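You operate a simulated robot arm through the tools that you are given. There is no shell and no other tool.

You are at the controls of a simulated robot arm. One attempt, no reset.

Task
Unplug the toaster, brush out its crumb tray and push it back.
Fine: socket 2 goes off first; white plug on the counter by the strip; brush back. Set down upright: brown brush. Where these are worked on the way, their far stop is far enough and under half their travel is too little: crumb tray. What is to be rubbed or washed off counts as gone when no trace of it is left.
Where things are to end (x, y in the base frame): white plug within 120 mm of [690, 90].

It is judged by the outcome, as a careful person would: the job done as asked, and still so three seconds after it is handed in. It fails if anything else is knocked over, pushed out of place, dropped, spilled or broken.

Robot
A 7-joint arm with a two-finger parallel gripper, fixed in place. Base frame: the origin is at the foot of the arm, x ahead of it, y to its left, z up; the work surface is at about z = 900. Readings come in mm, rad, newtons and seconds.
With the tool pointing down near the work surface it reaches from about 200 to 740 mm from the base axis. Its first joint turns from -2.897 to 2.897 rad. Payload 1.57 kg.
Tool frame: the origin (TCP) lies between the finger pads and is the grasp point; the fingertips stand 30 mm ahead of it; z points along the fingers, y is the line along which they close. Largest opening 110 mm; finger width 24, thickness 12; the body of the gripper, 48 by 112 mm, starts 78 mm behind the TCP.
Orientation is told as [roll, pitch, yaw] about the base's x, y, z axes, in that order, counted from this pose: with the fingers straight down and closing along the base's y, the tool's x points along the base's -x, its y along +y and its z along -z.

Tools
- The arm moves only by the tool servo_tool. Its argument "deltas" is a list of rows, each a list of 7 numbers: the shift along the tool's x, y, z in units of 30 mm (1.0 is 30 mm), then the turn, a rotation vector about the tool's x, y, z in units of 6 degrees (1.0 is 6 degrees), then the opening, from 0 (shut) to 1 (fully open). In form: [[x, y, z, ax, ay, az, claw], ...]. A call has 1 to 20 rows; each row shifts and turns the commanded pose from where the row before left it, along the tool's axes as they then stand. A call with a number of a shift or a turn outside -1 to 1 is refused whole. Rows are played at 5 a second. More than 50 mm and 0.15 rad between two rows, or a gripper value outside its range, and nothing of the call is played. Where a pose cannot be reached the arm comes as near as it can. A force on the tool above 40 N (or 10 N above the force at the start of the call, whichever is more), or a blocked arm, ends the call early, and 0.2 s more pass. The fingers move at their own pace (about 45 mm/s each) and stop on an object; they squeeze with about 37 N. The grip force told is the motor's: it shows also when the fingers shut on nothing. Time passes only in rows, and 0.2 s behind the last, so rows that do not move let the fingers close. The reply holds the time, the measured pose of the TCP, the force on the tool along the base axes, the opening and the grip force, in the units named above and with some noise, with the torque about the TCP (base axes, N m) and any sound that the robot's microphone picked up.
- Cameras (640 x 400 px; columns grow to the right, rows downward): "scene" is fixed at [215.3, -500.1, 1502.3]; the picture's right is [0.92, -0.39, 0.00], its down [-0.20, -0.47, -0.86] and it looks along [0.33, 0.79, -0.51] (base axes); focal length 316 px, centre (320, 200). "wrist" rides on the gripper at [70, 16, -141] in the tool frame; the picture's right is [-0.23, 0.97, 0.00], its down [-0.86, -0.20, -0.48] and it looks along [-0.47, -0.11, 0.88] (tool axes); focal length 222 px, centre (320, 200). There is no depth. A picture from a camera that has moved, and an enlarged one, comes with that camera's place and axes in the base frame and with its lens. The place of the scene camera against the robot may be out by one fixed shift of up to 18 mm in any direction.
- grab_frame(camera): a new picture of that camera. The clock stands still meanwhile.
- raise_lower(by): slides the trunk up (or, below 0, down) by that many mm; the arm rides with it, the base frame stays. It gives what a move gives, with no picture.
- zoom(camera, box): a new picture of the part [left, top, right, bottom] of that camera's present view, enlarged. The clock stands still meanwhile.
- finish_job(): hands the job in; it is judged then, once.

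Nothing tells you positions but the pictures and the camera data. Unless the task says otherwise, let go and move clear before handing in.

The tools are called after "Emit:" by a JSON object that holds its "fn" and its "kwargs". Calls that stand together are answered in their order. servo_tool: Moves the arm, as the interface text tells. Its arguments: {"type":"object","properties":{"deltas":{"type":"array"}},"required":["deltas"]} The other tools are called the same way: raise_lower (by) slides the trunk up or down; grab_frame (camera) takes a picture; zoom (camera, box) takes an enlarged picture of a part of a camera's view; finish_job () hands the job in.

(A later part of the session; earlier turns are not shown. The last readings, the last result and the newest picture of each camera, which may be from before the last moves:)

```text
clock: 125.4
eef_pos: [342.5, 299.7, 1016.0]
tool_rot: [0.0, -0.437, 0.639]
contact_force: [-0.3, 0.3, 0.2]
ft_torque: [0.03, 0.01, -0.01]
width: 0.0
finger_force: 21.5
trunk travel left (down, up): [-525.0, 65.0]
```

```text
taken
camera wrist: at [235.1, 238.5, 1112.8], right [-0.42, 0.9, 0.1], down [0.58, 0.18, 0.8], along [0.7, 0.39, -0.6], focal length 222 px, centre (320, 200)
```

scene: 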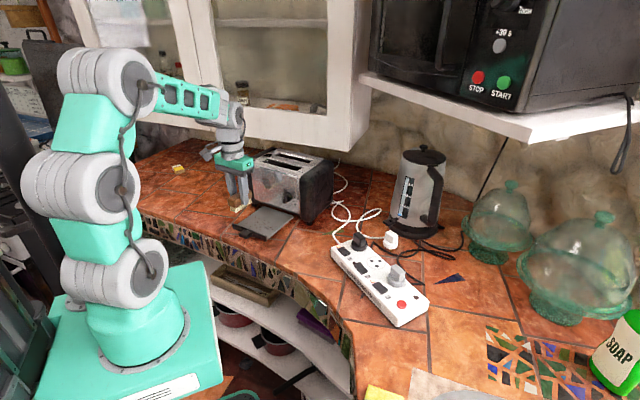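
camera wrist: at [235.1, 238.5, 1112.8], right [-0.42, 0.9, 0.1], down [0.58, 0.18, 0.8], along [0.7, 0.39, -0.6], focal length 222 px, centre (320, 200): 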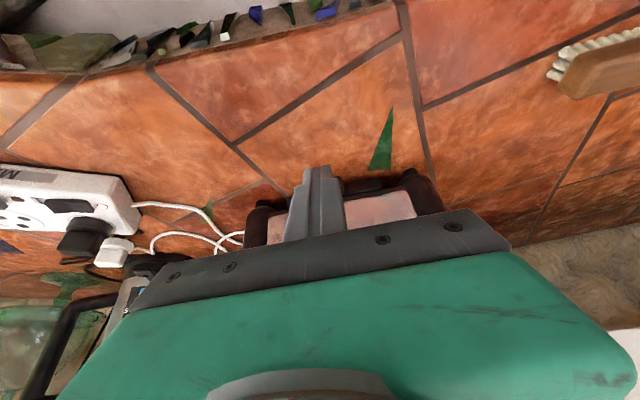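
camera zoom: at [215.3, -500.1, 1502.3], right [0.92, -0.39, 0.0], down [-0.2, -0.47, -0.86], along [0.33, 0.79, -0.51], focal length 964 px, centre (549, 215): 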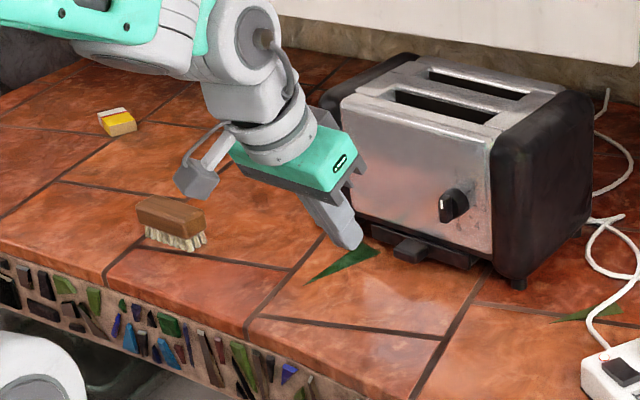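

The tray is closed exactly as it was and the brush is back. The toaster sits about 8 mm too far in and its knob still points to 1 instead of 2, so I'll straighten up and get a clear view of the knob to fix both.

Emit:
{"fn": "servo_tool", "kwargs": {"deltas": [[0, 0, 0, 0, 0.835, 0, 0.41], [0, 0, 0, 0, 0.835, 0, 0.41], [0, 0, 0, 0, 0.835, 0, 0.41], [0, 0, 0, 0, 0.835, 0, 0.41], [0, 0, 0, 0, 0.83, 0, 0.41], [-0.1, 0.03, -0.823, 0, 0, 0, 0.41], [-0.1, 0.03, -0.823, 0, 0, 0, 0.41], [-0.1, 0.03, -0.823, 0, 0, 0, 0.41], [0, 0, 0, 0, 0, 0, 0.41]]}}

Emit:
{"fn": "grab_frame", "kwargs": {"camera": "wrist"}}

Emit:
{"fn": "zoom", "kwargs": {"camera": "wrist", "box": [200, 130, 400, 255]}}

Emit:
{"fn": "zoom", "kwargs": {"camera": "scene", "box": [278, 178, 318, 203]}}

```text
clock: 127.4
eef_pos: [346.7, 306.0, 1089.3]
tool_rot: [0.0, 0.001, 0.637]
contact_force: [-0.2, 0.0, 0.5]
ft_torque: [-0.02, -0.01, -0.02]
width: 45.3
finger_force: 0.1
trunk travel left (down, up): [-525.0, 65.0]
```

```text
taken
camera wrist: at [283.1, 276.0, 1229.2], right [-0.4, 0.92, 0.0], down [0.81, 0.35, 0.48], along [0.44, 0.19, -0.88], focal length 222 px, centre (320, 200)
```

wrist: 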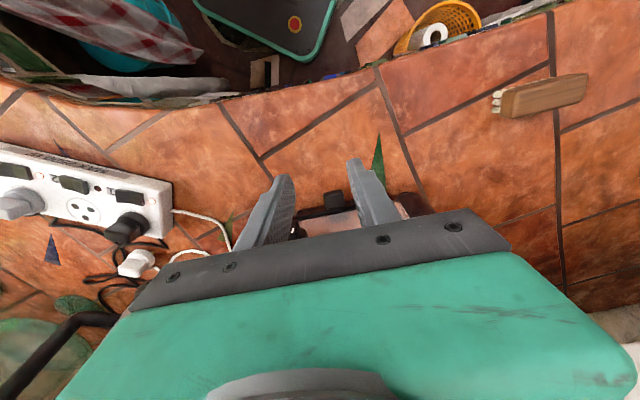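

```text
3.20 times, centred on (300, 192) of wrist
camera zoom: at [283.1, 276.0, 1229.2], right [-0.4, 0.92, 0.0], down [0.81, 0.35, 0.48], along [0.44, 0.19, -0.88], focal length 711 px, centre (384, 224)
```

zoom: 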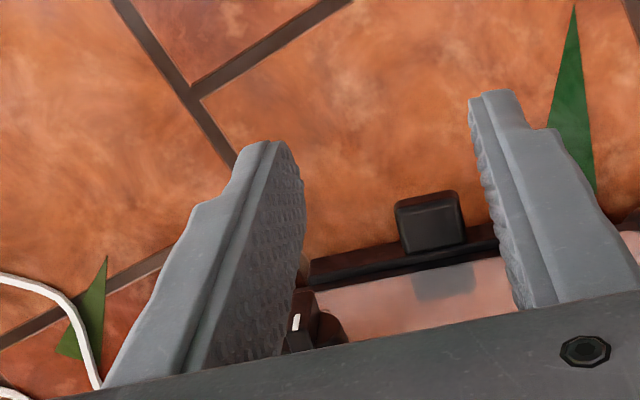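

```text
16.00 times, centred on (298, 190) of scene
camera zoom: at [215.3, -500.1, 1502.3], right [0.92, -0.39, 0.0], down [-0.2, -0.47, -0.86], along [0.33, 0.79, -0.51], focal length 5063 px, centre (672, 352)
```

zoom: 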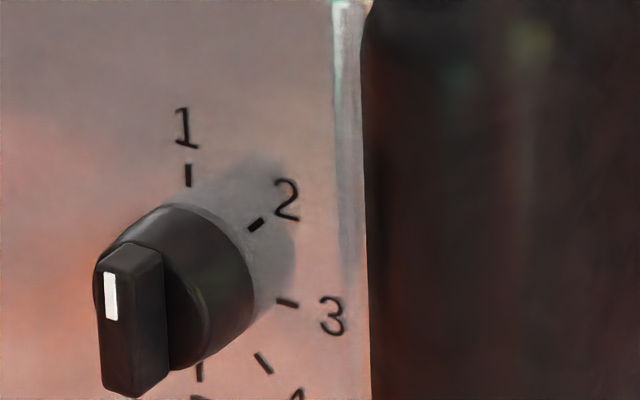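

Emit:
{"fn": "servo_tool", "kwargs": {"deltas": [[0.83, -0.75, 0, 0, 0, 0, 0.41], [0.83, -0.75, 0, 0, 0, 0, 0.41], [0, 0, 0, 0, 0, 0, 0.41]]}}

Emit:
{"fn": "zoom", "kwargs": {"camera": "wrist", "box": [220, 110, 420, 235]}}

```text
clock: 128.2
eef_pos: [334.2, 238.9, 1090.3]
tool_rot: [0.001, 0.0, 0.638]
contact_force: [-0.4, -0.5, 0.3]
ft_torque: [0.02, -0.04, -0.01]
width: 45.2
finger_force: 0.0
trunk travel left (down, up): [-525.0, 65.0]
```

```text
3.20 times, centred on (320, 172) of wrist
camera zoom: at [270.0, 210.5, 1230.3], right [-0.4, 0.92, 0.0], down [0.81, 0.35, 0.48], along [0.44, 0.19, -0.88], focal length 711 px, centre (320, 288)
```

zoom: 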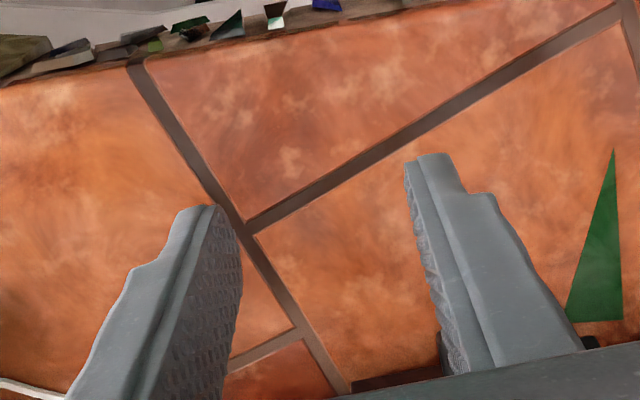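

Emit:
{"fn": "servo_tool", "kwargs": {"deltas": [[-0.7, 0, 0, 0, 0, 0, 0.41], [-0.7, 0, 0, 0, 0, 0, 0.41], [-0.67, 0, 0, 0, 0, 0, 0.41], [0, 0, 0, 0, 0, 0, 0.41]]}}

Emit:
{"fn": "zoom", "kwargs": {"camera": "wrist", "box": [220, 110, 420, 235]}}

```text
clock: 129.2
eef_pos: [385.2, 277.1, 1089.7]
tool_rot: [0.0, 0.0, 0.638]
contact_force: [0.0, 0.4, 0.5]
ft_torque: [0.03, 0.03, -0.02]
width: 45.0
finger_force: 0.0
trunk travel left (down, up): [-525.0, 65.0]
```

```text
3.20 times, centred on (320, 172) of wrist
camera zoom: at [320.3, 248.5, 1229.8], right [-0.4, 0.92, 0.0], down [0.81, 0.35, 0.48], along [0.44, 0.19, -0.88], focal length 711 px, centre (320, 288)
```

zoom: 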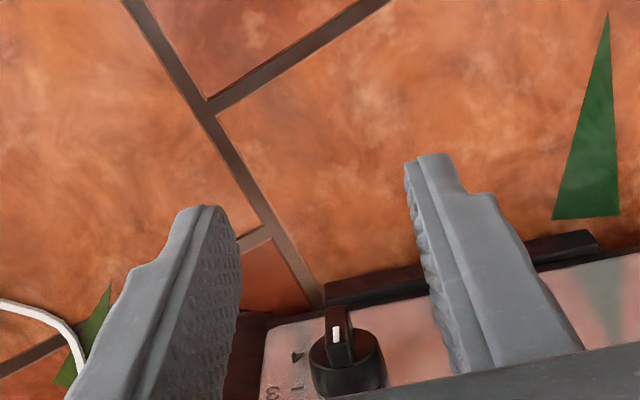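

The knob is visible now at about f = −57 mm along the front, with its handle vertical (pointing at 1). I'll bring the open fingers over it, straddling the handle, and check before lowering.

Emit:
{"fn": "servo_tool", "kwargs": {"deltas": [[-0.5, -0.18, 0, 0, 0, 0, 0.41], [-0.6, -0.18, 0, 0, 0, 0, 0.41], [-0.6, 0, 0, 0, 0, 0, 0.41], [-0.5, 0, 0.2, 0, 0, 0, 0.41], [0, 0, 0.5, 0, 0, 0, 0.41], [0, 0, 0, 0, 0, 0, 0.41]]}}

Emit:
{"fn": "zoom", "kwargs": {"camera": "scene", "box": [255, 150, 335, 210]}}

Emit:
{"fn": "zoom", "kwargs": {"camera": "wrist", "box": [220, 110, 420, 235]}}

```text
clock: 130.6
eef_pos: [443.7, 308.6, 1067.3]
tool_rot: [0.001, -0.002, 0.637]
contact_force: [0.5, -0.1, 0.4]
ft_torque: [0.0, 0.0, 0.04]
width: 45.1
finger_force: 0.0
trunk travel left (down, up): [-525.0, 65.0]
```

```text
6.67 times, centred on (295, 180) of scene
camera zoom: at [215.3, -500.1, 1502.3], right [0.92, -0.39, 0.0], down [-0.2, -0.47, -0.86], along [0.33, 0.79, -0.51], focal length 2110 px, centre (487, 333)
```

zoom: 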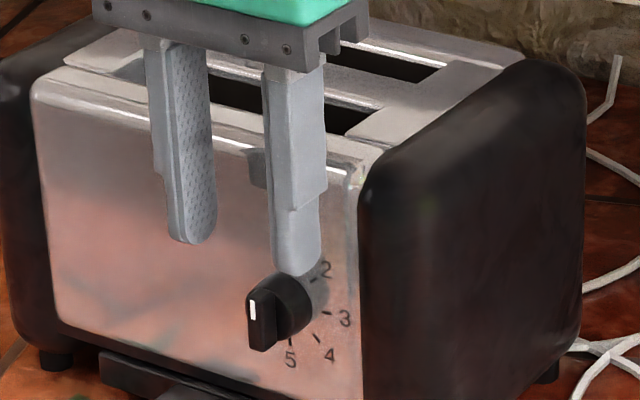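

```text
3.20 times, centred on (320, 172) of wrist
camera zoom: at [380.0, 279.3, 1207.9], right [-0.4, 0.92, 0.0], down [0.81, 0.35, 0.48], along [0.44, 0.19, -0.88], focal length 711 px, centre (320, 288)
```

zoom: 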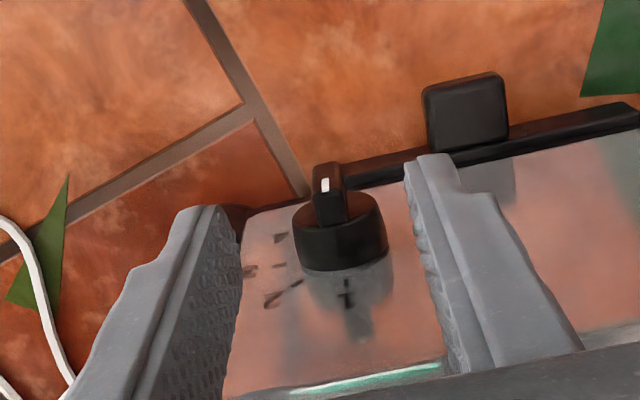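

The handle is centred between the fingers (f ≈ −57, knob axis z ≈ 998, handle front about 12 mm proud of the disc). Lowering the fingers to either side of it.

Emit:
{"fn": "servo_tool", "kwargs": {"deltas": [[-0.06, -0.01, 0.5, 0, 0, 0, 0.41], [0, 0, 0.5, 0, 0, 0, 0.41], [0, 0, 0.5, 0, 0, 0, 0.41], [0, 0, 0, 0, 0, 0, 0.41]]}}

Emit:
{"fn": "zoom", "kwargs": {"camera": "scene", "box": [265, 165, 329, 205]}}

Emit:
{"fn": "zoom", "kwargs": {"camera": "wrist", "box": [220, 110, 420, 235]}}

```text
clock: 131.6
eef_pos: [446.4, 310.0, 1022.1]
tool_rot: [0.0, 0.002, 0.638]
contact_force: [-0.4, 0.6, 0.0]
ft_torque: [0.01, 0.0, 0.0]
width: 45.1
finger_force: 0.1
trunk travel left (down, up): [-525.0, 65.0]
```

```text
10.00 times, centred on (297, 185) of scene
camera zoom: at [215.3, -500.1, 1502.3], right [0.92, -0.39, 0.0], down [-0.2, -0.47, -0.86], along [0.33, 0.79, -0.51], focal length 3164 px, centre (550, 350)
```

zoom: 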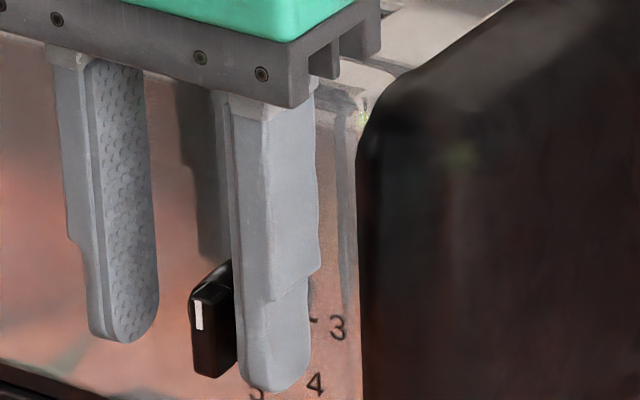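

```text
3.20 times, centred on (320, 172) of wrist
camera zoom: at [381.5, 280.6, 1162.5], right [-0.4, 0.92, 0.0], down [0.81, 0.35, 0.48], along [0.44, 0.19, -0.88], focal length 711 px, centre (320, 288)
```

zoom: 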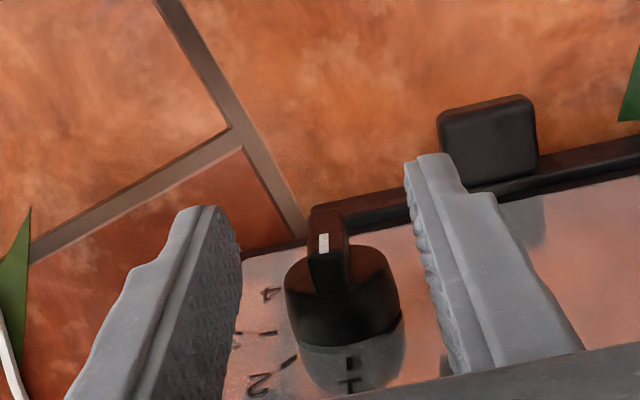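

Emit:
{"fn": "servo_tool", "kwargs": {"deltas": [[0, 0, 0, 0, 0, 0, 0.25], [0, 0, 0, 0, 0, 0, 0.18], [0, 0, 0, 0, 0, 0, 0.13], [0, 0, 0, 0, 0, 0, 0.1], [0, 0, 0, 0, 0, 0, 0.07], [0, 0, 0, 0, 0, 0, 0.07]]}}

Emit:
{"fn": "zoom", "kwargs": {"camera": "wrist", "box": [220, 110, 420, 235]}}

Emit:
{"fn": "zoom", "kwargs": {"camera": "scene", "box": [225, 140, 345, 230]}}

```text
clock: 133.0
eef_pos: [445.6, 309.9, 1022.3]
tool_rot: [-0.001, 0.0, 0.64]
contact_force: [-2.7, 3.9, 0.0]
ft_torque: [0.05, 0.04, 0.08]
width: 9.5
finger_force: 23.5
trunk travel left (down, up): [-525.0, 65.0]
```

```text
3.20 times, centred on (320, 172) of wrist
camera zoom: at [381.1, 281.0, 1162.6], right [-0.4, 0.92, 0.0], down [0.8, 0.35, 0.48], along [0.44, 0.19, -0.88], focal length 711 px, centre (320, 288)
```

zoom: 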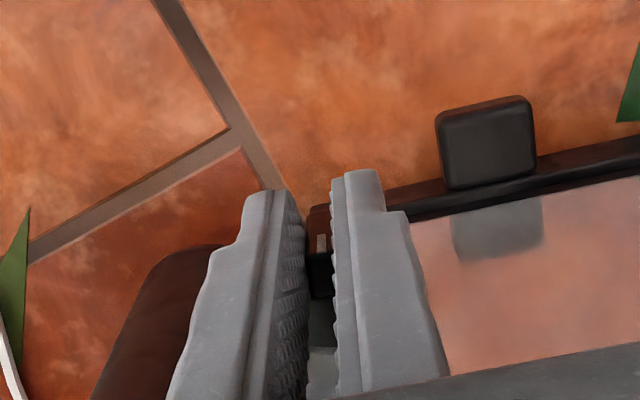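

```text
4.44 times, centred on (285, 185) of scene
camera zoom: at [215.3, -500.1, 1502.3], right [0.92, -0.39, 0.0], down [-0.2, -0.47, -0.86], along [0.33, 0.79, -0.51], focal length 1406 px, centre (476, 267)
```

zoom: 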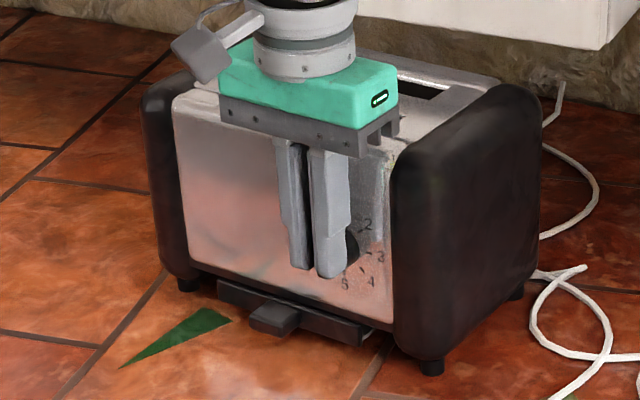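

The handle is gripped. First a gentle outward pull to bring the toaster back those ~8 mm, in small steps.

Emit:
{"fn": "servo_tool", "kwargs": {"deltas": [[0, 0.02, 0, 0, 0, 0, 0], [0.06, 0, 0, 0, 0, 0, 0], [0.06, 0, 0, 0, 0, 0, 0], [0, 0, 0, 0, 0, 0, 0]]}}

Emit:
{"fn": "zoom", "kwargs": {"camera": "scene", "box": [225, 140, 345, 230]}}

```text
clock: 134.0
eef_pos: [443.7, 307.6, 1023.3]
tool_rot: [0.001, -0.001, 0.638]
contact_force: [6.4, 7.9, -0.8]
ft_torque: [0.64, -0.78, -0.05]
width: 9.3
finger_force: 27.7
trunk travel left (down, up): [-525.0, 65.0]
```

```text
4.44 times, centred on (285, 185) of scene
camera zoom: at [215.3, -500.1, 1502.3], right [0.92, -0.39, 0.0], down [-0.2, -0.47, -0.86], along [0.33, 0.79, -0.51], focal length 1406 px, centre (476, 267)
```

zoom: 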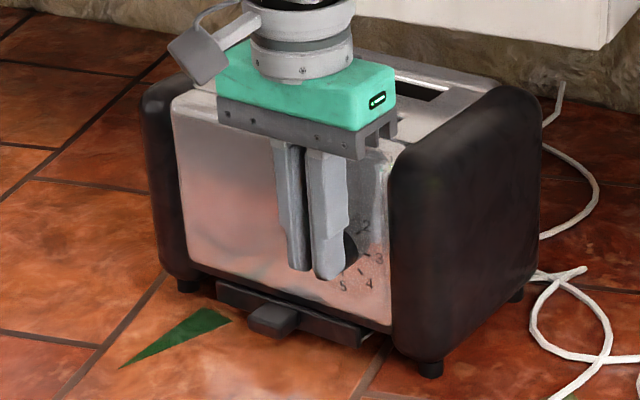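

Emit:
{"fn": "servo_tool", "kwargs": {"deltas": [[0.06, 0, 0, 0, 0, 0, 0], [0.07, 0, 0, 0, 0, 0, 0], [0, 0, 0, 0, 0, 0, 0]]}}

Emit:
{"fn": "zoom", "kwargs": {"camera": "scene", "box": [225, 140, 345, 230]}}

```text
clock: 134.8
eef_pos: [440.0, 306.1, 1022.4]
tool_rot: [0.0, 0.001, 0.639]
contact_force: [7.4, 7.5, 1.0]
ft_torque: [0.0, 0.05, -0.2]
width: 9.5
finger_force: 28.1
trunk travel left (down, up): [-525.0, 65.0]
```

```text
4.44 times, centred on (285, 185) of scene
camera zoom: at [215.3, -500.1, 1502.3], right [0.92, -0.39, 0.0], down [-0.2, -0.47, -0.86], along [0.33, 0.79, -0.51], focal length 1406 px, centre (476, 267)
```

zoom: 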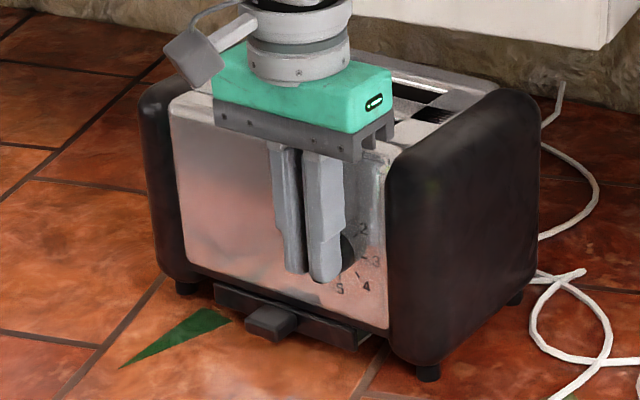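

The toaster is back where it stood to within a few millimetres and the tray is still shut. Now I'll rotate the knob clockwise about its axis, leaning the gripper along with it, from 1 toward 2.

Emit:
{"fn": "servo_tool", "kwargs": {"deltas": [[0, -0.0638, 0.0025, -0.75, 0, 0, 0], [0, -0.0638, 0.0025, -0.75, 0, 0, 0], [0, -0.0638, 0.0025, -0.75, 0, 0, 0], [0, -0.0638, 0.0025, -0.75, 0, 0, 0], [0, -0.0638, 0.0025, -0.75, 0, 0, 0], [0, 0, 0, 0, 0, 0, 0]]}}

Emit:
{"fn": "zoom", "kwargs": {"camera": "scene", "box": [225, 140, 345, 230]}}

Emit:
{"fn": "zoom", "kwargs": {"camera": "scene", "box": [278, 178, 318, 203]}}

```text
clock: 136.2
eef_pos: [445.2, 298.0, 1021.3]
tool_rot: [0.394, 0.0, 0.639]
contact_force: [2.3, 7.3, 5.0]
ft_torque: [0.04, 0.19, -0.18]
width: 9.6
finger_force: 28.0
trunk travel left (down, up): [-525.0, 65.0]
```

```text
4.44 times, centred on (285, 185) of scene
camera zoom: at [215.3, -500.1, 1502.3], right [0.92, -0.39, 0.0], down [-0.2, -0.47, -0.86], along [0.33, 0.79, -0.51], focal length 1406 px, centre (476, 267)
```

zoom: 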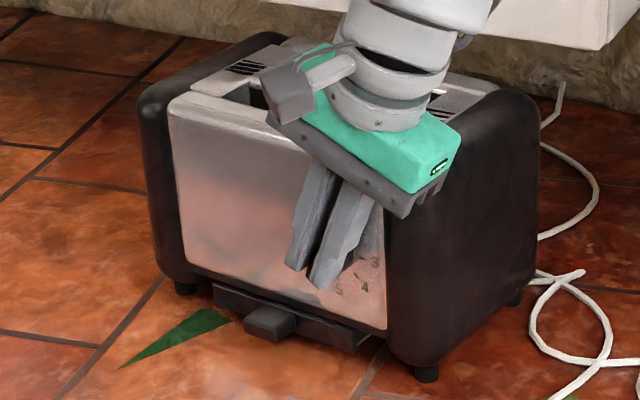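

```text
16.00 times, centred on (298, 190) of scene
camera zoom: at [215.3, -500.1, 1502.3], right [0.92, -0.39, 0.0], down [-0.2, -0.47, -0.86], along [0.33, 0.79, -0.51], focal length 5063 px, centre (672, 352)
```

zoom: 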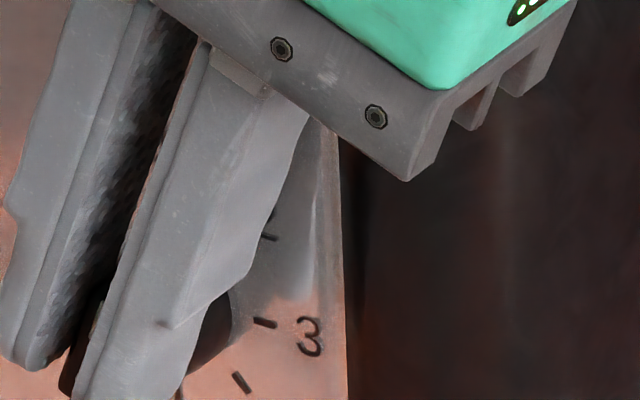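

Emit:
{"fn": "servo_tool", "kwargs": {"deltas": [[0, -0.0638, 0.0025, -0.75, 0, 0, 0], [0, -0.0638, 0.0025, -0.75, 0, 0, 0], [0, 0, 0, 0, 0, 0, 0]]}}

Emit:
{"fn": "zoom", "kwargs": {"camera": "scene", "box": [225, 140, 345, 230]}}

```text
clock: 137.0
eef_pos: [446.0, 294.1, 1018.8]
tool_rot: [0.55, 0.002, 0.641]
contact_force: [-1.7, 6.7, 8.0]
ft_torque: [-0.03, 0.49, 0.03]
width: 9.5
finger_force: 27.8
trunk travel left (down, up): [-525.0, 65.0]
```

```text
4.44 times, centred on (285, 185) of scene
camera zoom: at [215.3, -500.1, 1502.3], right [0.92, -0.39, 0.0], down [-0.2, -0.47, -0.86], along [0.33, 0.79, -0.51], focal length 1406 px, centre (476, 267)
```

zoom: 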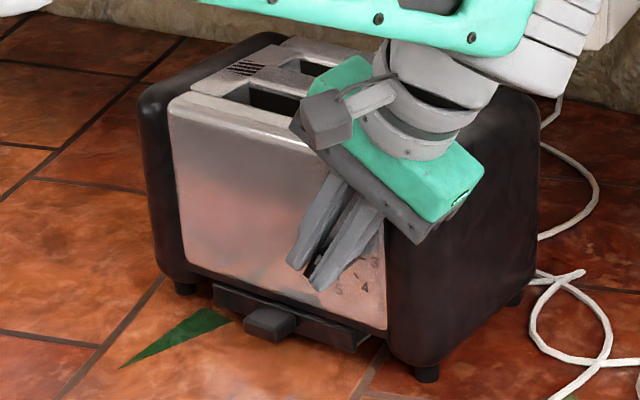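

Emit:
{"fn": "servo_tool", "kwargs": {"deltas": [[0, 0.03, 0, 0, 0, 0, 0], [0, -0.04, 0.0025, -0.75, 0, 0, 0], [0, -0.04, 0.0025, -0.75, 0, 0, 0], [0, -0.04, 0.0025, -0.75, 0, 0, 0], [0, 0, 0, 0, 0, 0, 0]]}}

Emit:
{"fn": "zoom", "kwargs": {"camera": "scene", "box": [225, 140, 345, 230]}}

Emit:
{"fn": "grab_frame", "kwargs": {"camera": "scene"}}

```text
clock: 137.9
eef_pos: [450.4, 294.5, 1025.3]
tool_rot: [0.71, -0.018, 0.641]
contact_force: [-2.5, -12.1, 12.5]
ft_torque: [-2.41, -4.56, -1.86]
width: 10.0
finger_force: 28.0
trunk travel left (down, up): [-525.0, 65.0]
stopped in row 4: the force on the tool passed its limit at 42 N (the readings are from after the stop); the commanded pose is now the measured one
```

```text
4.44 times, centred on (285, 185) of scene
camera zoom: at [215.3, -500.1, 1502.3], right [0.92, -0.39, 0.0], down [-0.2, -0.47, -0.86], along [0.33, 0.79, -0.51], focal length 1406 px, centre (476, 267)
```

zoom: 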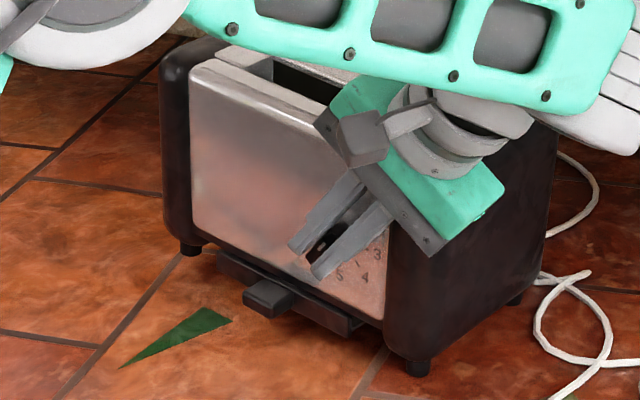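

```text
taken
```

scene: 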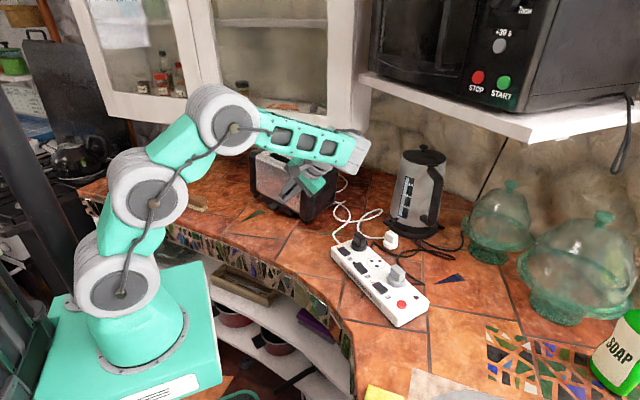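

The last few degrees met a hard stop (42 N), and the toaster's left side is being lifted by the twist. I'll rotate back gently straight away to set it down.

Emit:
{"fn": "servo_tool", "kwargs": {"deltas": [[0, 0.025, 0, 0.4, 0, 0, 0], [0, 0.025, 0, 0.4, 0, 0, 0], [0, 0.025, 0, 0.4, 0, 0, 0], [0, 0, 0, 0, 0, 0, 0]]}}

Emit:
{"fn": "zoom", "kwargs": {"camera": "scene", "box": [225, 140, 345, 230]}}

```text
clock: 138.9
eef_pos: [448.7, 296.4, 1023.7]
tool_rot: [0.59, -0.008, 0.637]
contact_force: [0.1, 1.1, -14.4]
ft_torque: [-0.65, 0.61, 0.16]
width: 9.7
finger_force: 27.7
trunk travel left (down, up): [-525.0, 65.0]
```

```text
4.44 times, centred on (285, 185) of scene
camera zoom: at [215.3, -500.1, 1502.3], right [0.92, -0.39, 0.0], down [-0.2, -0.47, -0.86], along [0.33, 0.79, -0.51], focal length 1406 px, centre (476, 267)
```

zoom: 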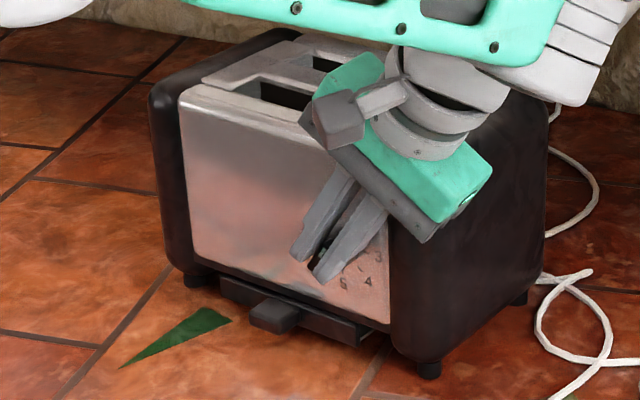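

Emit:
{"fn": "servo_tool", "kwargs": {"deltas": [[0, -0.056, 0.083, 0, 0, 0, 0], [0, 0, 0, 0, 0, 0, 0]]}}

Emit:
{"fn": "zoom", "kwargs": {"camera": "scene", "box": [225, 140, 345, 230]}}

Emit:
{"fn": "zoom", "kwargs": {"camera": "scene", "box": [278, 178, 318, 203]}}

```text
clock: 139.5
eef_pos: [449.8, 296.5, 1022.1]
tool_rot: [0.588, -0.014, 0.638]
contact_force: [-2.1, -2.8, -5.1]
ft_torque: [0.18, -0.4, -0.51]
width: 9.7
finger_force: 27.6
trunk travel left (down, up): [-525.0, 65.0]
```

```text
4.44 times, centred on (285, 185) of scene
camera zoom: at [215.3, -500.1, 1502.3], right [0.92, -0.39, 0.0], down [-0.2, -0.47, -0.86], along [0.33, 0.79, -0.51], focal length 1406 px, centre (476, 267)
```

zoom: 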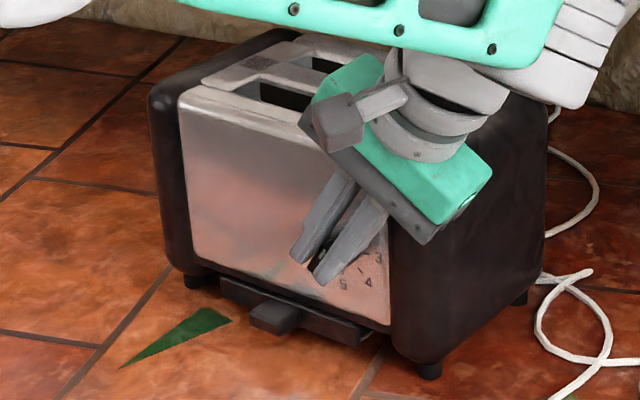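

```text
16.00 times, centred on (298, 190) of scene
camera zoom: at [215.3, -500.1, 1502.3], right [0.92, -0.39, 0.0], down [-0.2, -0.47, -0.86], along [0.33, 0.79, -0.51], focal length 5063 px, centre (672, 352)
```

zoom: 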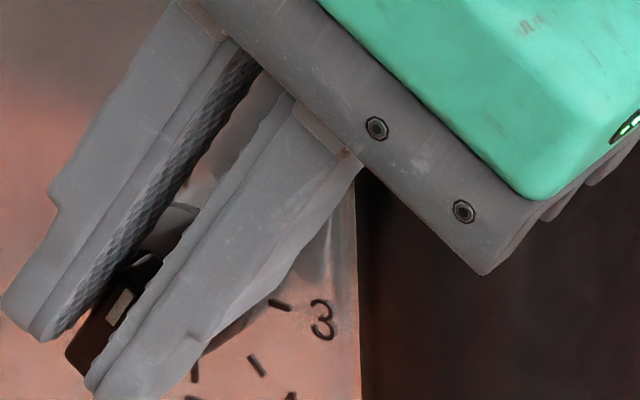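

Emit:
{"fn": "servo_tool", "kwargs": {"deltas": [[0, 0, 0, 0, 0, 0, 0.2], [0, 0, 0, 0, 0, 0, 0.35], [0, 0, 0, 0, 0, 0, 0.41], [0.3, 0, -0.1, 0, 0, 0, 0.41], [0.6, 0, -0.3, 0, 0, 0, 0.41], [0, 0, 0, 0, 0, 0, 0.41]]}}

Emit:
{"fn": "zoom", "kwargs": {"camera": "scene", "box": [225, 140, 345, 230]}}

Emit:
{"fn": "zoom", "kwargs": {"camera": "scene", "box": [278, 178, 318, 203]}}

```text
clock: 140.9
eef_pos: [431.0, 273.4, 1029.2]
tool_rot: [0.588, -0.012, 0.638]
contact_force: [0.5, 0.5, 0.1]
ft_torque: [-0.01, -0.02, 0.01]
width: 45.3
finger_force: 0.1
trunk travel left (down, up): [-525.0, 65.0]
```

```text
4.44 times, centred on (285, 185) of scene
camera zoom: at [215.3, -500.1, 1502.3], right [0.92, -0.39, 0.0], down [-0.2, -0.47, -0.86], along [0.33, 0.79, -0.51], focal length 1406 px, centre (476, 267)
```

zoom: 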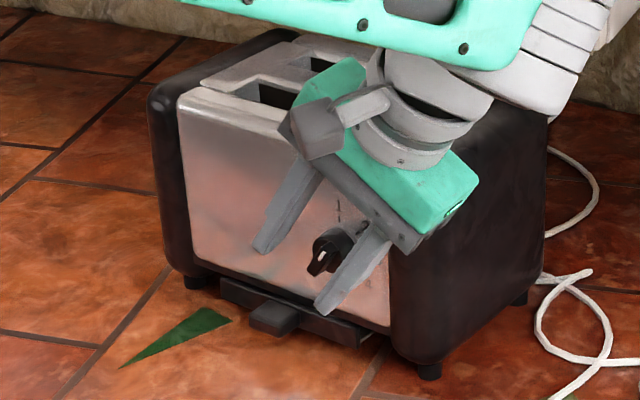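

```text
16.00 times, centred on (298, 190) of scene
camera zoom: at [215.3, -500.1, 1502.3], right [0.92, -0.39, 0.0], down [-0.2, -0.47, -0.86], along [0.33, 0.79, -0.51], focal length 5063 px, centre (672, 352)
```

zoom: 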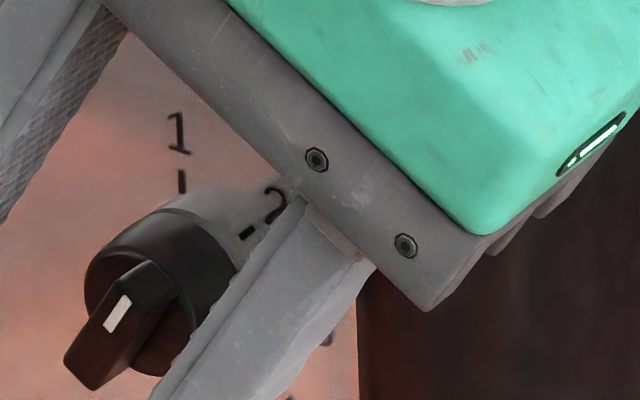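

The toaster is back on its feet, turned by a few degrees, and the knob is about 27° round, short of 2. I'll retract, straighten the gripper, and finish the knob with a gentle sideways push instead.

Emit:
{"fn": "servo_tool", "kwargs": {"deltas": [[0.6, 0, -0.2, 0, 0, 0, 0.41], [0, 0, -0.4, 0.94, 0, 0, 0.41], [0, 0, 0, 0.94, 0, 0, 0.41], [0, 0, 0, 0.94, 0, 0, 0.2], [0, 0, 0, 0.94, 0, 0, 0], [0, 0, 0, 0.94, 0, 0, 0], [0, 0, 0, 0.92, 0.07, 0, 0], [0, 0, 0, 0, 0, 0, 0]]}}

Emit:
{"fn": "zoom", "kwargs": {"camera": "scene", "box": [225, 140, 345, 230]}}

Emit:
{"fn": "zoom", "kwargs": {"camera": "scene", "box": [278, 178, 318, 203]}}

Emit:
{"fn": "grab_frame", "kwargs": {"camera": "wrist"}}

```text
clock: 142.7
eef_pos: [421.9, 257.0, 1045.8]
tool_rot: [-0.001, -0.005, 0.64]
contact_force: [0.4, 1.3, 0.2]
ft_torque: [-0.04, 0.01, 0.0]
width: 0.2
finger_force: 21.0
trunk travel left (down, up): [-525.0, 65.0]
```

```text
4.44 times, centred on (285, 185) of scene
camera zoom: at [215.3, -500.1, 1502.3], right [0.92, -0.39, 0.0], down [-0.2, -0.47, -0.86], along [0.33, 0.79, -0.51], focal length 1406 px, centre (476, 267)
```

zoom: 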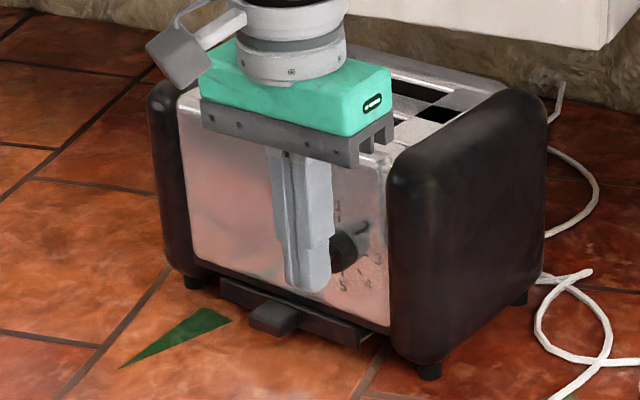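

```text
16.00 times, centred on (298, 190) of scene
camera zoom: at [215.3, -500.1, 1502.3], right [0.92, -0.39, 0.0], down [-0.2, -0.47, -0.86], along [0.33, 0.79, -0.51], focal length 5063 px, centre (672, 352)
```

zoom: 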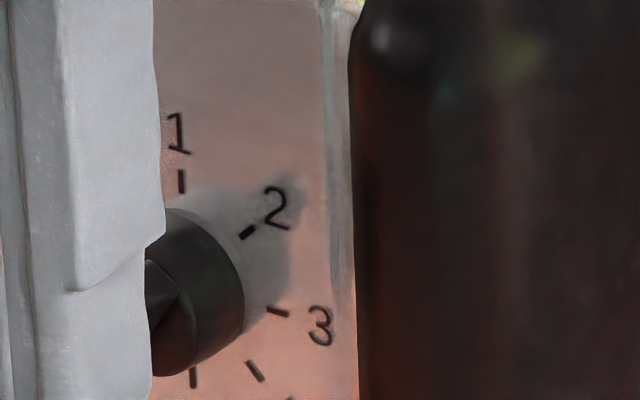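

```text
taken
camera wrist: at [358.0, 226.4, 1185.5], right [-0.4, 0.92, 0.0], down [0.8, 0.35, 0.48], along [0.44, 0.19, -0.88], focal length 222 px, centre (320, 200)
```

wrist: 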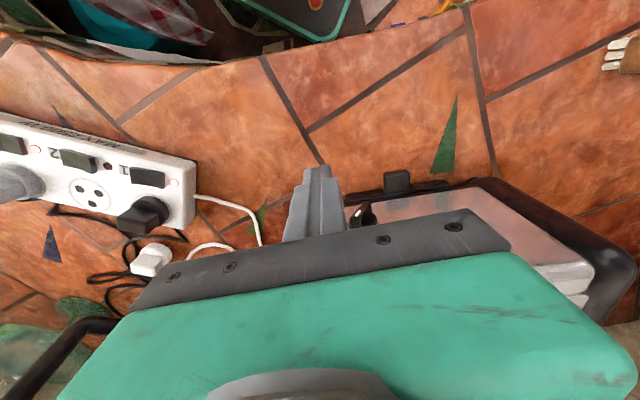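

Emit:
{"fn": "zoom", "kwargs": {"camera": "wrist", "box": [310, 150, 470, 250]}}

```text
4.00 times, centred on (390, 200) of wrist
camera zoom: at [358.0, 226.4, 1185.5], right [-0.4, 0.92, 0.0], down [0.8, 0.35, 0.48], along [0.44, 0.19, -0.88], focal length 888 px, centre (40, 200)
```

zoom: 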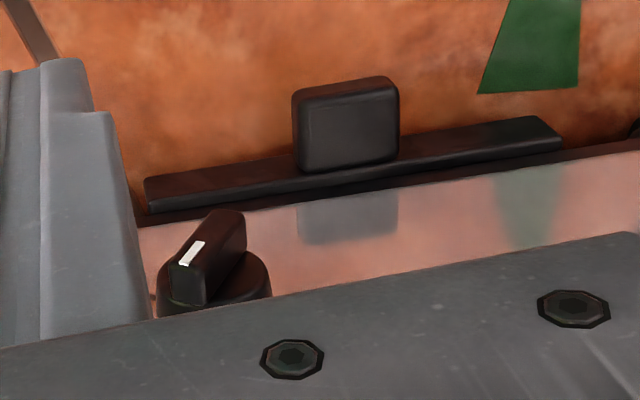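

The knob handle now runs from (f −61, upper) to (f −50, lower). I'll place the closed fingertips just to the left of its upper half and push it right a few millimetres at a time.

Emit:
{"fn": "servo_tool", "kwargs": {"deltas": [[0, 0.85, 0, 0, 0, 0, 0], [0, 0.85, 0, 0, 0, 0, 0], [-0.77, 0, 0, 0, 0, 0, 0], [-0.74, 0, 0, 0, 0, 0, 0], [0, 0, 0.33, 0, 0, 0, 0], [0, 0, 0, 0, 0, 0, 0]]}}

Emit:
{"fn": "zoom", "kwargs": {"camera": "scene", "box": [270, 170, 318, 200]}}

Emit:
{"fn": "zoom", "kwargs": {"camera": "wrist", "box": [220, 130, 380, 230]}}

```text
clock: 144.1
eef_pos: [429.1, 324.2, 1033.8]
tool_rot: [0.002, -0.004, 0.64]
contact_force: [0.2, -1.1, -0.6]
ft_torque: [-0.04, -0.01, -0.03]
width: 0.3
finger_force: 21.3
trunk travel left (down, up): [-525.0, 65.0]
```

```text
13.33 times, centred on (294, 185) of scene
camera zoom: at [215.3, -500.1, 1502.3], right [0.92, -0.39, 0.0], down [-0.2, -0.47, -0.86], along [0.33, 0.79, -0.51], focal length 4219 px, centre (667, 400)
```

zoom: 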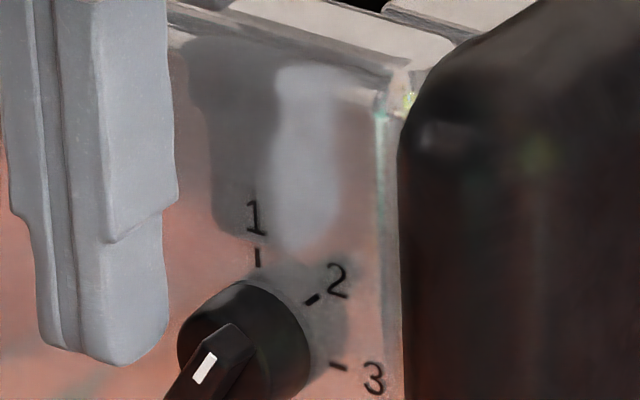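

```text
4.00 times, centred on (300, 180) of wrist
camera zoom: at [364.1, 295.0, 1174.7], right [-0.4, 0.92, 0.0], down [0.8, 0.35, 0.48], along [0.44, 0.19, -0.88], focal length 888 px, centre (400, 280)
```

zoom: 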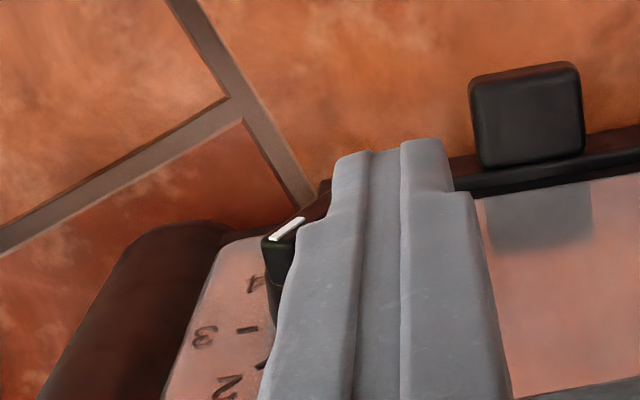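

Emit:
{"fn": "servo_tool", "kwargs": {"deltas": [[0, -0.13, 0, 0, 0, 0, 0], [0, -0.13, 0, 0, 0, 0, 0], [0, 0, 0, 0, 0, 0, 0]]}}

Emit:
{"fn": "zoom", "kwargs": {"camera": "scene", "box": [274, 175, 322, 205]}}

```text
clock: 144.9
eef_pos: [432.5, 317.8, 1034.9]
tool_rot: [0.002, -0.006, 0.64]
contact_force: [-0.5, -0.1, -0.3]
ft_torque: [-0.02, 0.02, -0.05]
width: 0.0
finger_force: 21.3
trunk travel left (down, up): [-525.0, 65.0]
```

```text
13.33 times, centred on (298, 190) of scene
camera zoom: at [215.3, -500.1, 1502.3], right [0.92, -0.39, 0.0], down [-0.2, -0.47, -0.86], along [0.33, 0.79, -0.51], focal length 4219 px, centre (613, 333)
```

zoom: 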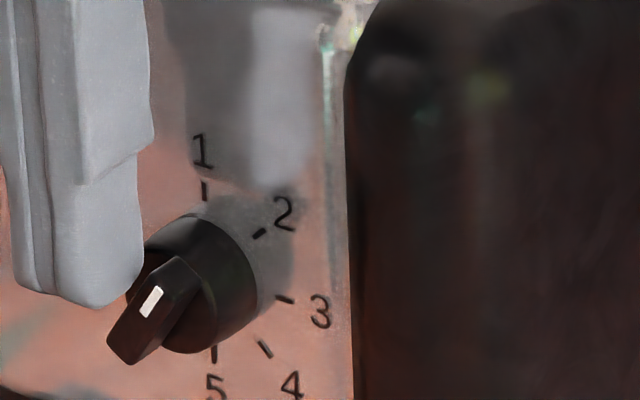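

Emit:
{"fn": "servo_tool", "kwargs": {"deltas": [[0, -0.08, 0, 0, 0, 0, 0], [0, -0.08, 0, 0, 0, 0, 0], [0, 0, 0, 0, 0, 0, 0]]}}

Emit:
{"fn": "zoom", "kwargs": {"camera": "scene", "box": [274, 175, 322, 205]}}

```text
clock: 145.7
eef_pos: [435.4, 314.2, 1034.8]
tool_rot: [0.002, -0.003, 0.641]
contact_force: [-2.4, 1.9, 1.3]
ft_torque: [0.02, 0.05, 0.03]
width: 0.0
finger_force: 21.9
trunk travel left (down, up): [-525.0, 65.0]
```

```text
13.33 times, centred on (298, 190) of scene
camera zoom: at [215.3, -500.1, 1502.3], right [0.92, -0.39, 0.0], down [-0.2, -0.47, -0.86], along [0.33, 0.79, -0.51], focal length 4219 px, centre (613, 333)
```

zoom: 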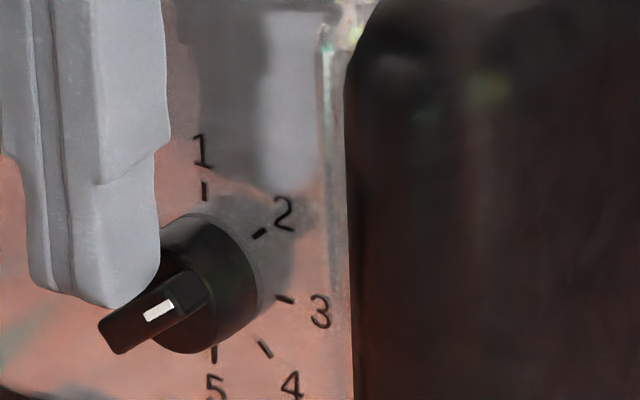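

The knob now points at about 2 again. I'll back the finger off and take a close look.

Emit:
{"fn": "servo_tool", "kwargs": {"deltas": [[0, 0.2, 0, 0, 0, 0, 0], [0.8, 0, 0, 0, 0, 0, 0], [0.8, 0.5, 0, 0, 0, 0, 0], [0, 0.9, 0, 0, 0, 0, 0], [0, 0.5, 0, 0, 0, 0, 0], [0, 0, 0, 0, 0, 0, 0]]}}

Emit:
{"fn": "zoom", "kwargs": {"camera": "scene", "box": [278, 178, 318, 203]}}

Emit:
{"fn": "zoom", "kwargs": {"camera": "scene", "box": [225, 140, 345, 230]}}

Emit:
{"fn": "zoom", "kwargs": {"camera": "scene", "box": [140, 130, 350, 260]}}

```text
clock: 147.1
eef_pos: [360.4, 335.5, 1036.0]
tool_rot: [0.003, -0.005, 0.641]
contact_force: [-0.2, 0.2, -0.5]
ft_torque: [0.02, 0.01, 0.0]
width: 0.0
finger_force: 21.3
trunk travel left (down, up): [-525.0, 65.0]
```

```text
16.00 times, centred on (298, 190) of scene
camera zoom: at [215.3, -500.1, 1502.3], right [0.92, -0.39, 0.0], down [-0.2, -0.47, -0.86], along [0.33, 0.79, -0.51], focal length 5063 px, centre (672, 352)
```

zoom: 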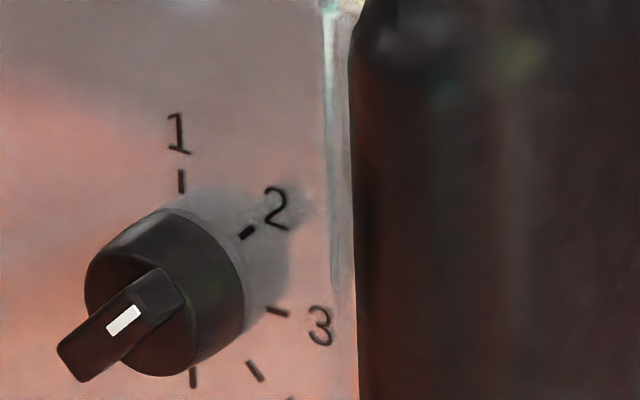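

```text
4.44 times, centred on (285, 185) of scene
camera zoom: at [215.3, -500.1, 1502.3], right [0.92, -0.39, 0.0], down [-0.2, -0.47, -0.86], along [0.33, 0.79, -0.51], focal length 1406 px, centre (476, 267)
```

zoom: 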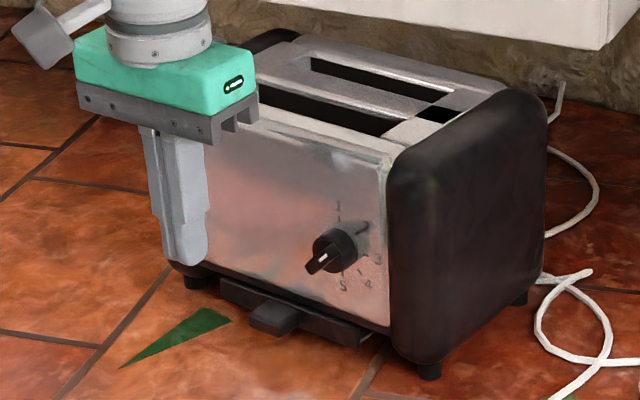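

```text
3.05 times, centred on (245, 195) of scene
camera zoom: at [215.3, -500.1, 1502.3], right [0.92, -0.39, 0.0], down [-0.2, -0.47, -0.86], along [0.33, 0.79, -0.51], focal length 964 px, centre (549, 215)
```

zoom: 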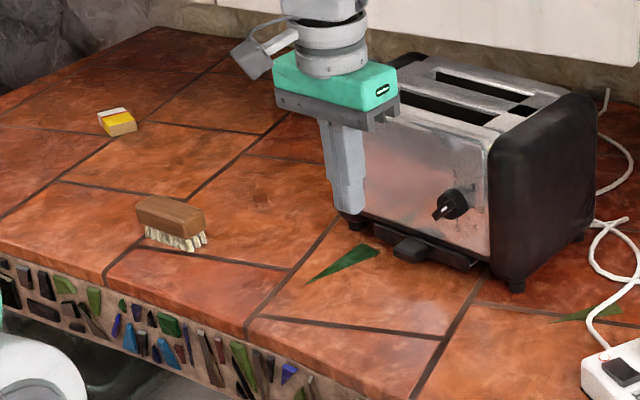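

The knob is back at 2, looking the same as at the start. The toaster is still turned about 3° with its left side some 15 mm in, so I'll use the tray once more: grip the tab, draw it to its stop, and realign the toaster gently.

Emit:
{"fn": "servo_tool", "kwargs": {"deltas": [[0, 0, 0, 0, 0, 0.57, 0.41], [0, 0, 0, -0.03, -0.8, 0, 0.41], [0, 0, 0, 0, -0.82, 0, 0.41], [0, 0, 0, 0, -0.83, 0, 0.41], [0, 0, 0, 0, -0.83, 0, 0.41], [0, 0, 0, 0, -0.83, 0, 0.41], [0.188, -0.107, 0.84, 0, 0, 0, 0.41], [0.188, -0.107, 0.84, 0, 0, 0, 0.41], [0.188, -0.107, 0.84, 0, 0, 0, 0.41], [0.188, -0.107, 0.84, 0, 0, 0, 0.41], [0, 0, 0, 0, 0, 0, 0.41]]}}

Emit:
{"fn": "zoom", "kwargs": {"camera": "wrist", "box": [230, 100, 430, 225]}}

Emit:
{"fn": "zoom", "kwargs": {"camera": "scene", "box": [225, 140, 345, 230]}}

```text
clock: 149.5
eef_pos: [385.5, 338.7, 933.4]
tool_rot: [0.004, -0.437, 0.578]
contact_force: [-0.8, 0.2, -0.6]
ft_torque: [0.0, 0.01, 0.01]
width: 45.1
finger_force: 0.0
trunk travel left (down, up): [-525.0, 65.0]
```

```text
3.20 times, centred on (330, 162) of wrist
camera zoom: at [275.3, 283.1, 1031.7], right [-0.36, 0.93, 0.1], down [0.59, 0.14, 0.79], along [0.72, 0.35, -0.6], focal length 711 px, centre (288, 320)
```

zoom: 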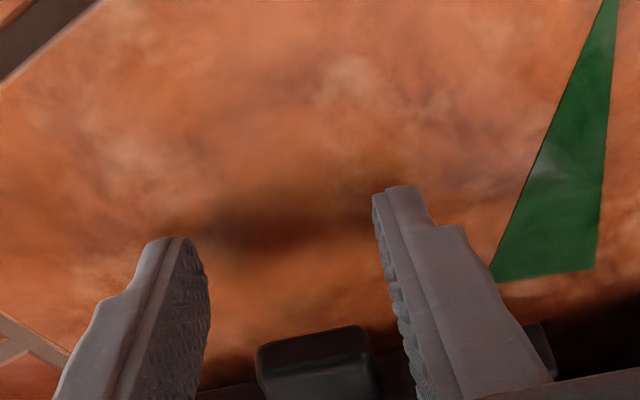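

```text
4.44 times, centred on (285, 185) of scene
camera zoom: at [215.3, -500.1, 1502.3], right [0.92, -0.39, 0.0], down [-0.2, -0.47, -0.86], along [0.33, 0.79, -0.51], focal length 1406 px, centre (476, 267)
```

zoom: 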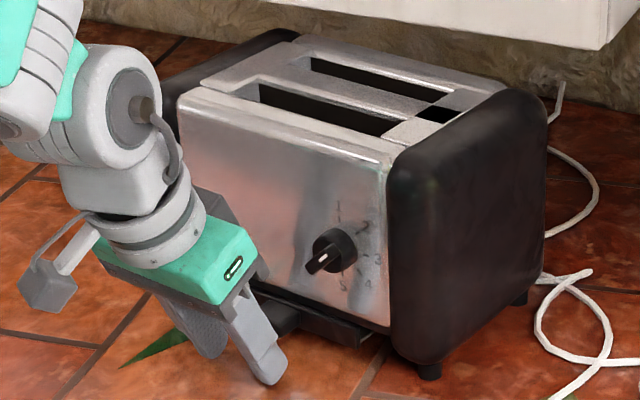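

Emit:
{"fn": "servo_tool", "kwargs": {"deltas": [[-0.45, 0.02, 0.2, 0, 0, 0, 0.41], [-0.45, 0.02, 0.2, 0, 0, 0, 0.41], [-0.09, 0, 0.04, 0, 0, 0, 0.41], [0, 0, 0, 0, 0, 0, 0.41]]}}

Emit:
{"fn": "zoom", "kwargs": {"camera": "wrist", "box": [230, 100, 430, 225]}}

Emit:
{"fn": "zoom", "kwargs": {"camera": "scene", "box": [225, 140, 345, 230]}}

```text
clock: 150.5
eef_pos: [412.5, 357.5, 933.9]
tool_rot: [0.003, -0.436, 0.576]
contact_force: [0.1, -0.4, 0.8]
ft_torque: [0.01, -0.01, 0.03]
width: 45.2
finger_force: 0.0
trunk travel left (down, up): [-525.0, 65.0]
```

```text
3.20 times, centred on (330, 162) of wrist
camera zoom: at [302.1, 301.7, 1032.7], right [-0.36, 0.93, 0.1], down [0.59, 0.14, 0.79], along [0.72, 0.35, -0.6], focal length 711 px, centre (288, 320)
```

zoom: 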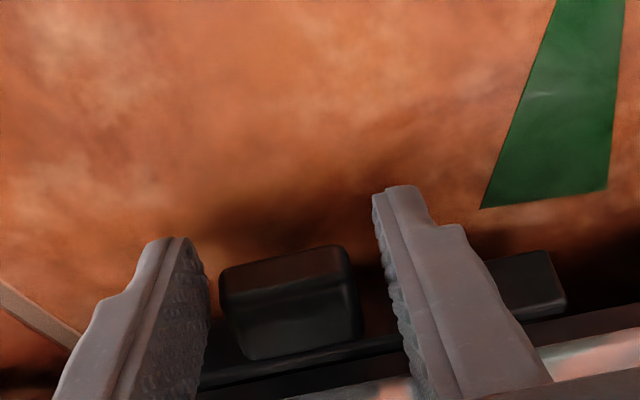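

```text
4.44 times, centred on (285, 185) of scene
camera zoom: at [215.3, -500.1, 1502.3], right [0.92, -0.39, 0.0], down [-0.2, -0.47, -0.86], along [0.33, 0.79, -0.51], focal length 1406 px, centre (476, 267)
```

zoom: 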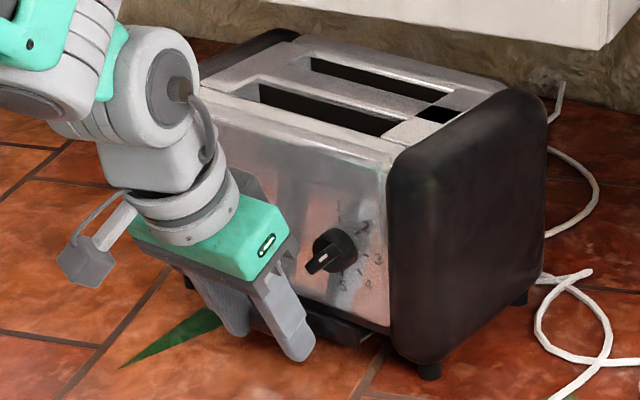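

Emit:
{"fn": "servo_tool", "kwargs": {"deltas": [[0, -0.1, 0, 0, 0, 0, 0.41], [0, 0, 0, 0, 0, 0, 0.3], [0, 0, 0, 0, 0, 0, 0], [0, 0, 0, 0, 0, 0, 0], [0, 0, 0, 0, 0, 0, 0]]}}

Emit:
{"fn": "servo_tool", "kwargs": {"deltas": [[0.15, 0, -0.07, 0, 0, 0, 0], [0.18, 0, -0.0845, 0, 0, 0, 0], [0.18, 0, -0.0845, 0, 0, 0, 0], [0.18, 0, -0.0845, 0, 0, 0, 0], [0.18, 0, -0.0845, 0, 0, 0, 0], [0.18, 0, -0.0845, 0, 0, 0, 0], [0.18, 0, -0.0845, 0, 0, 0, 0], [0.18, 0, -0.0845, 0, 0, 0, 0]]}}

Emit:
{"fn": "zoom", "kwargs": {"camera": "scene", "box": [225, 140, 345, 230]}}

```text
clock: 151.7
eef_pos: [413.0, 355.3, 934.5]
tool_rot: [0.005, -0.437, 0.58]
contact_force: [-7.0, 9.5, 1.3]
ft_torque: [0.17, -0.02, 0.95]
width: 31.9
finger_force: 37.4
trunk travel left (down, up): [-525.0, 65.0]
```

```text
clock: 153.5
eef_pos: [374.9, 327.7, 935.4]
tool_rot: [0.005, -0.435, 0.579]
contact_force: [-3.0, 3.0, 6.6]
ft_torque: [-0.35, 0.71, 0.92]
width: 31.6
finger_force: 37.2
trunk travel left (down, up): [-525.0, 65.0]
```

```text
4.44 times, centred on (285, 185) of scene
camera zoom: at [215.3, -500.1, 1502.3], right [0.92, -0.39, 0.0], down [-0.2, -0.47, -0.86], along [0.33, 0.79, -0.51], focal length 1406 px, centre (476, 267)
```

zoom: 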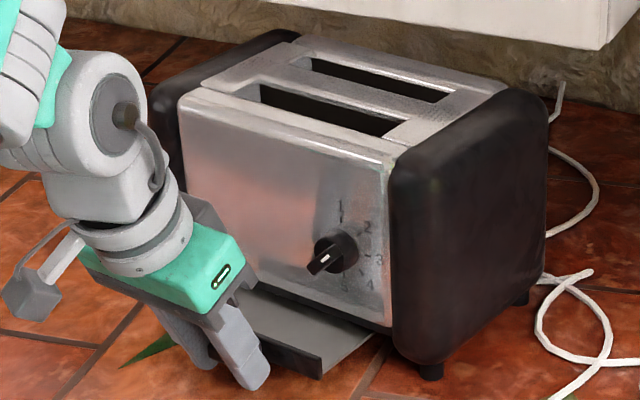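

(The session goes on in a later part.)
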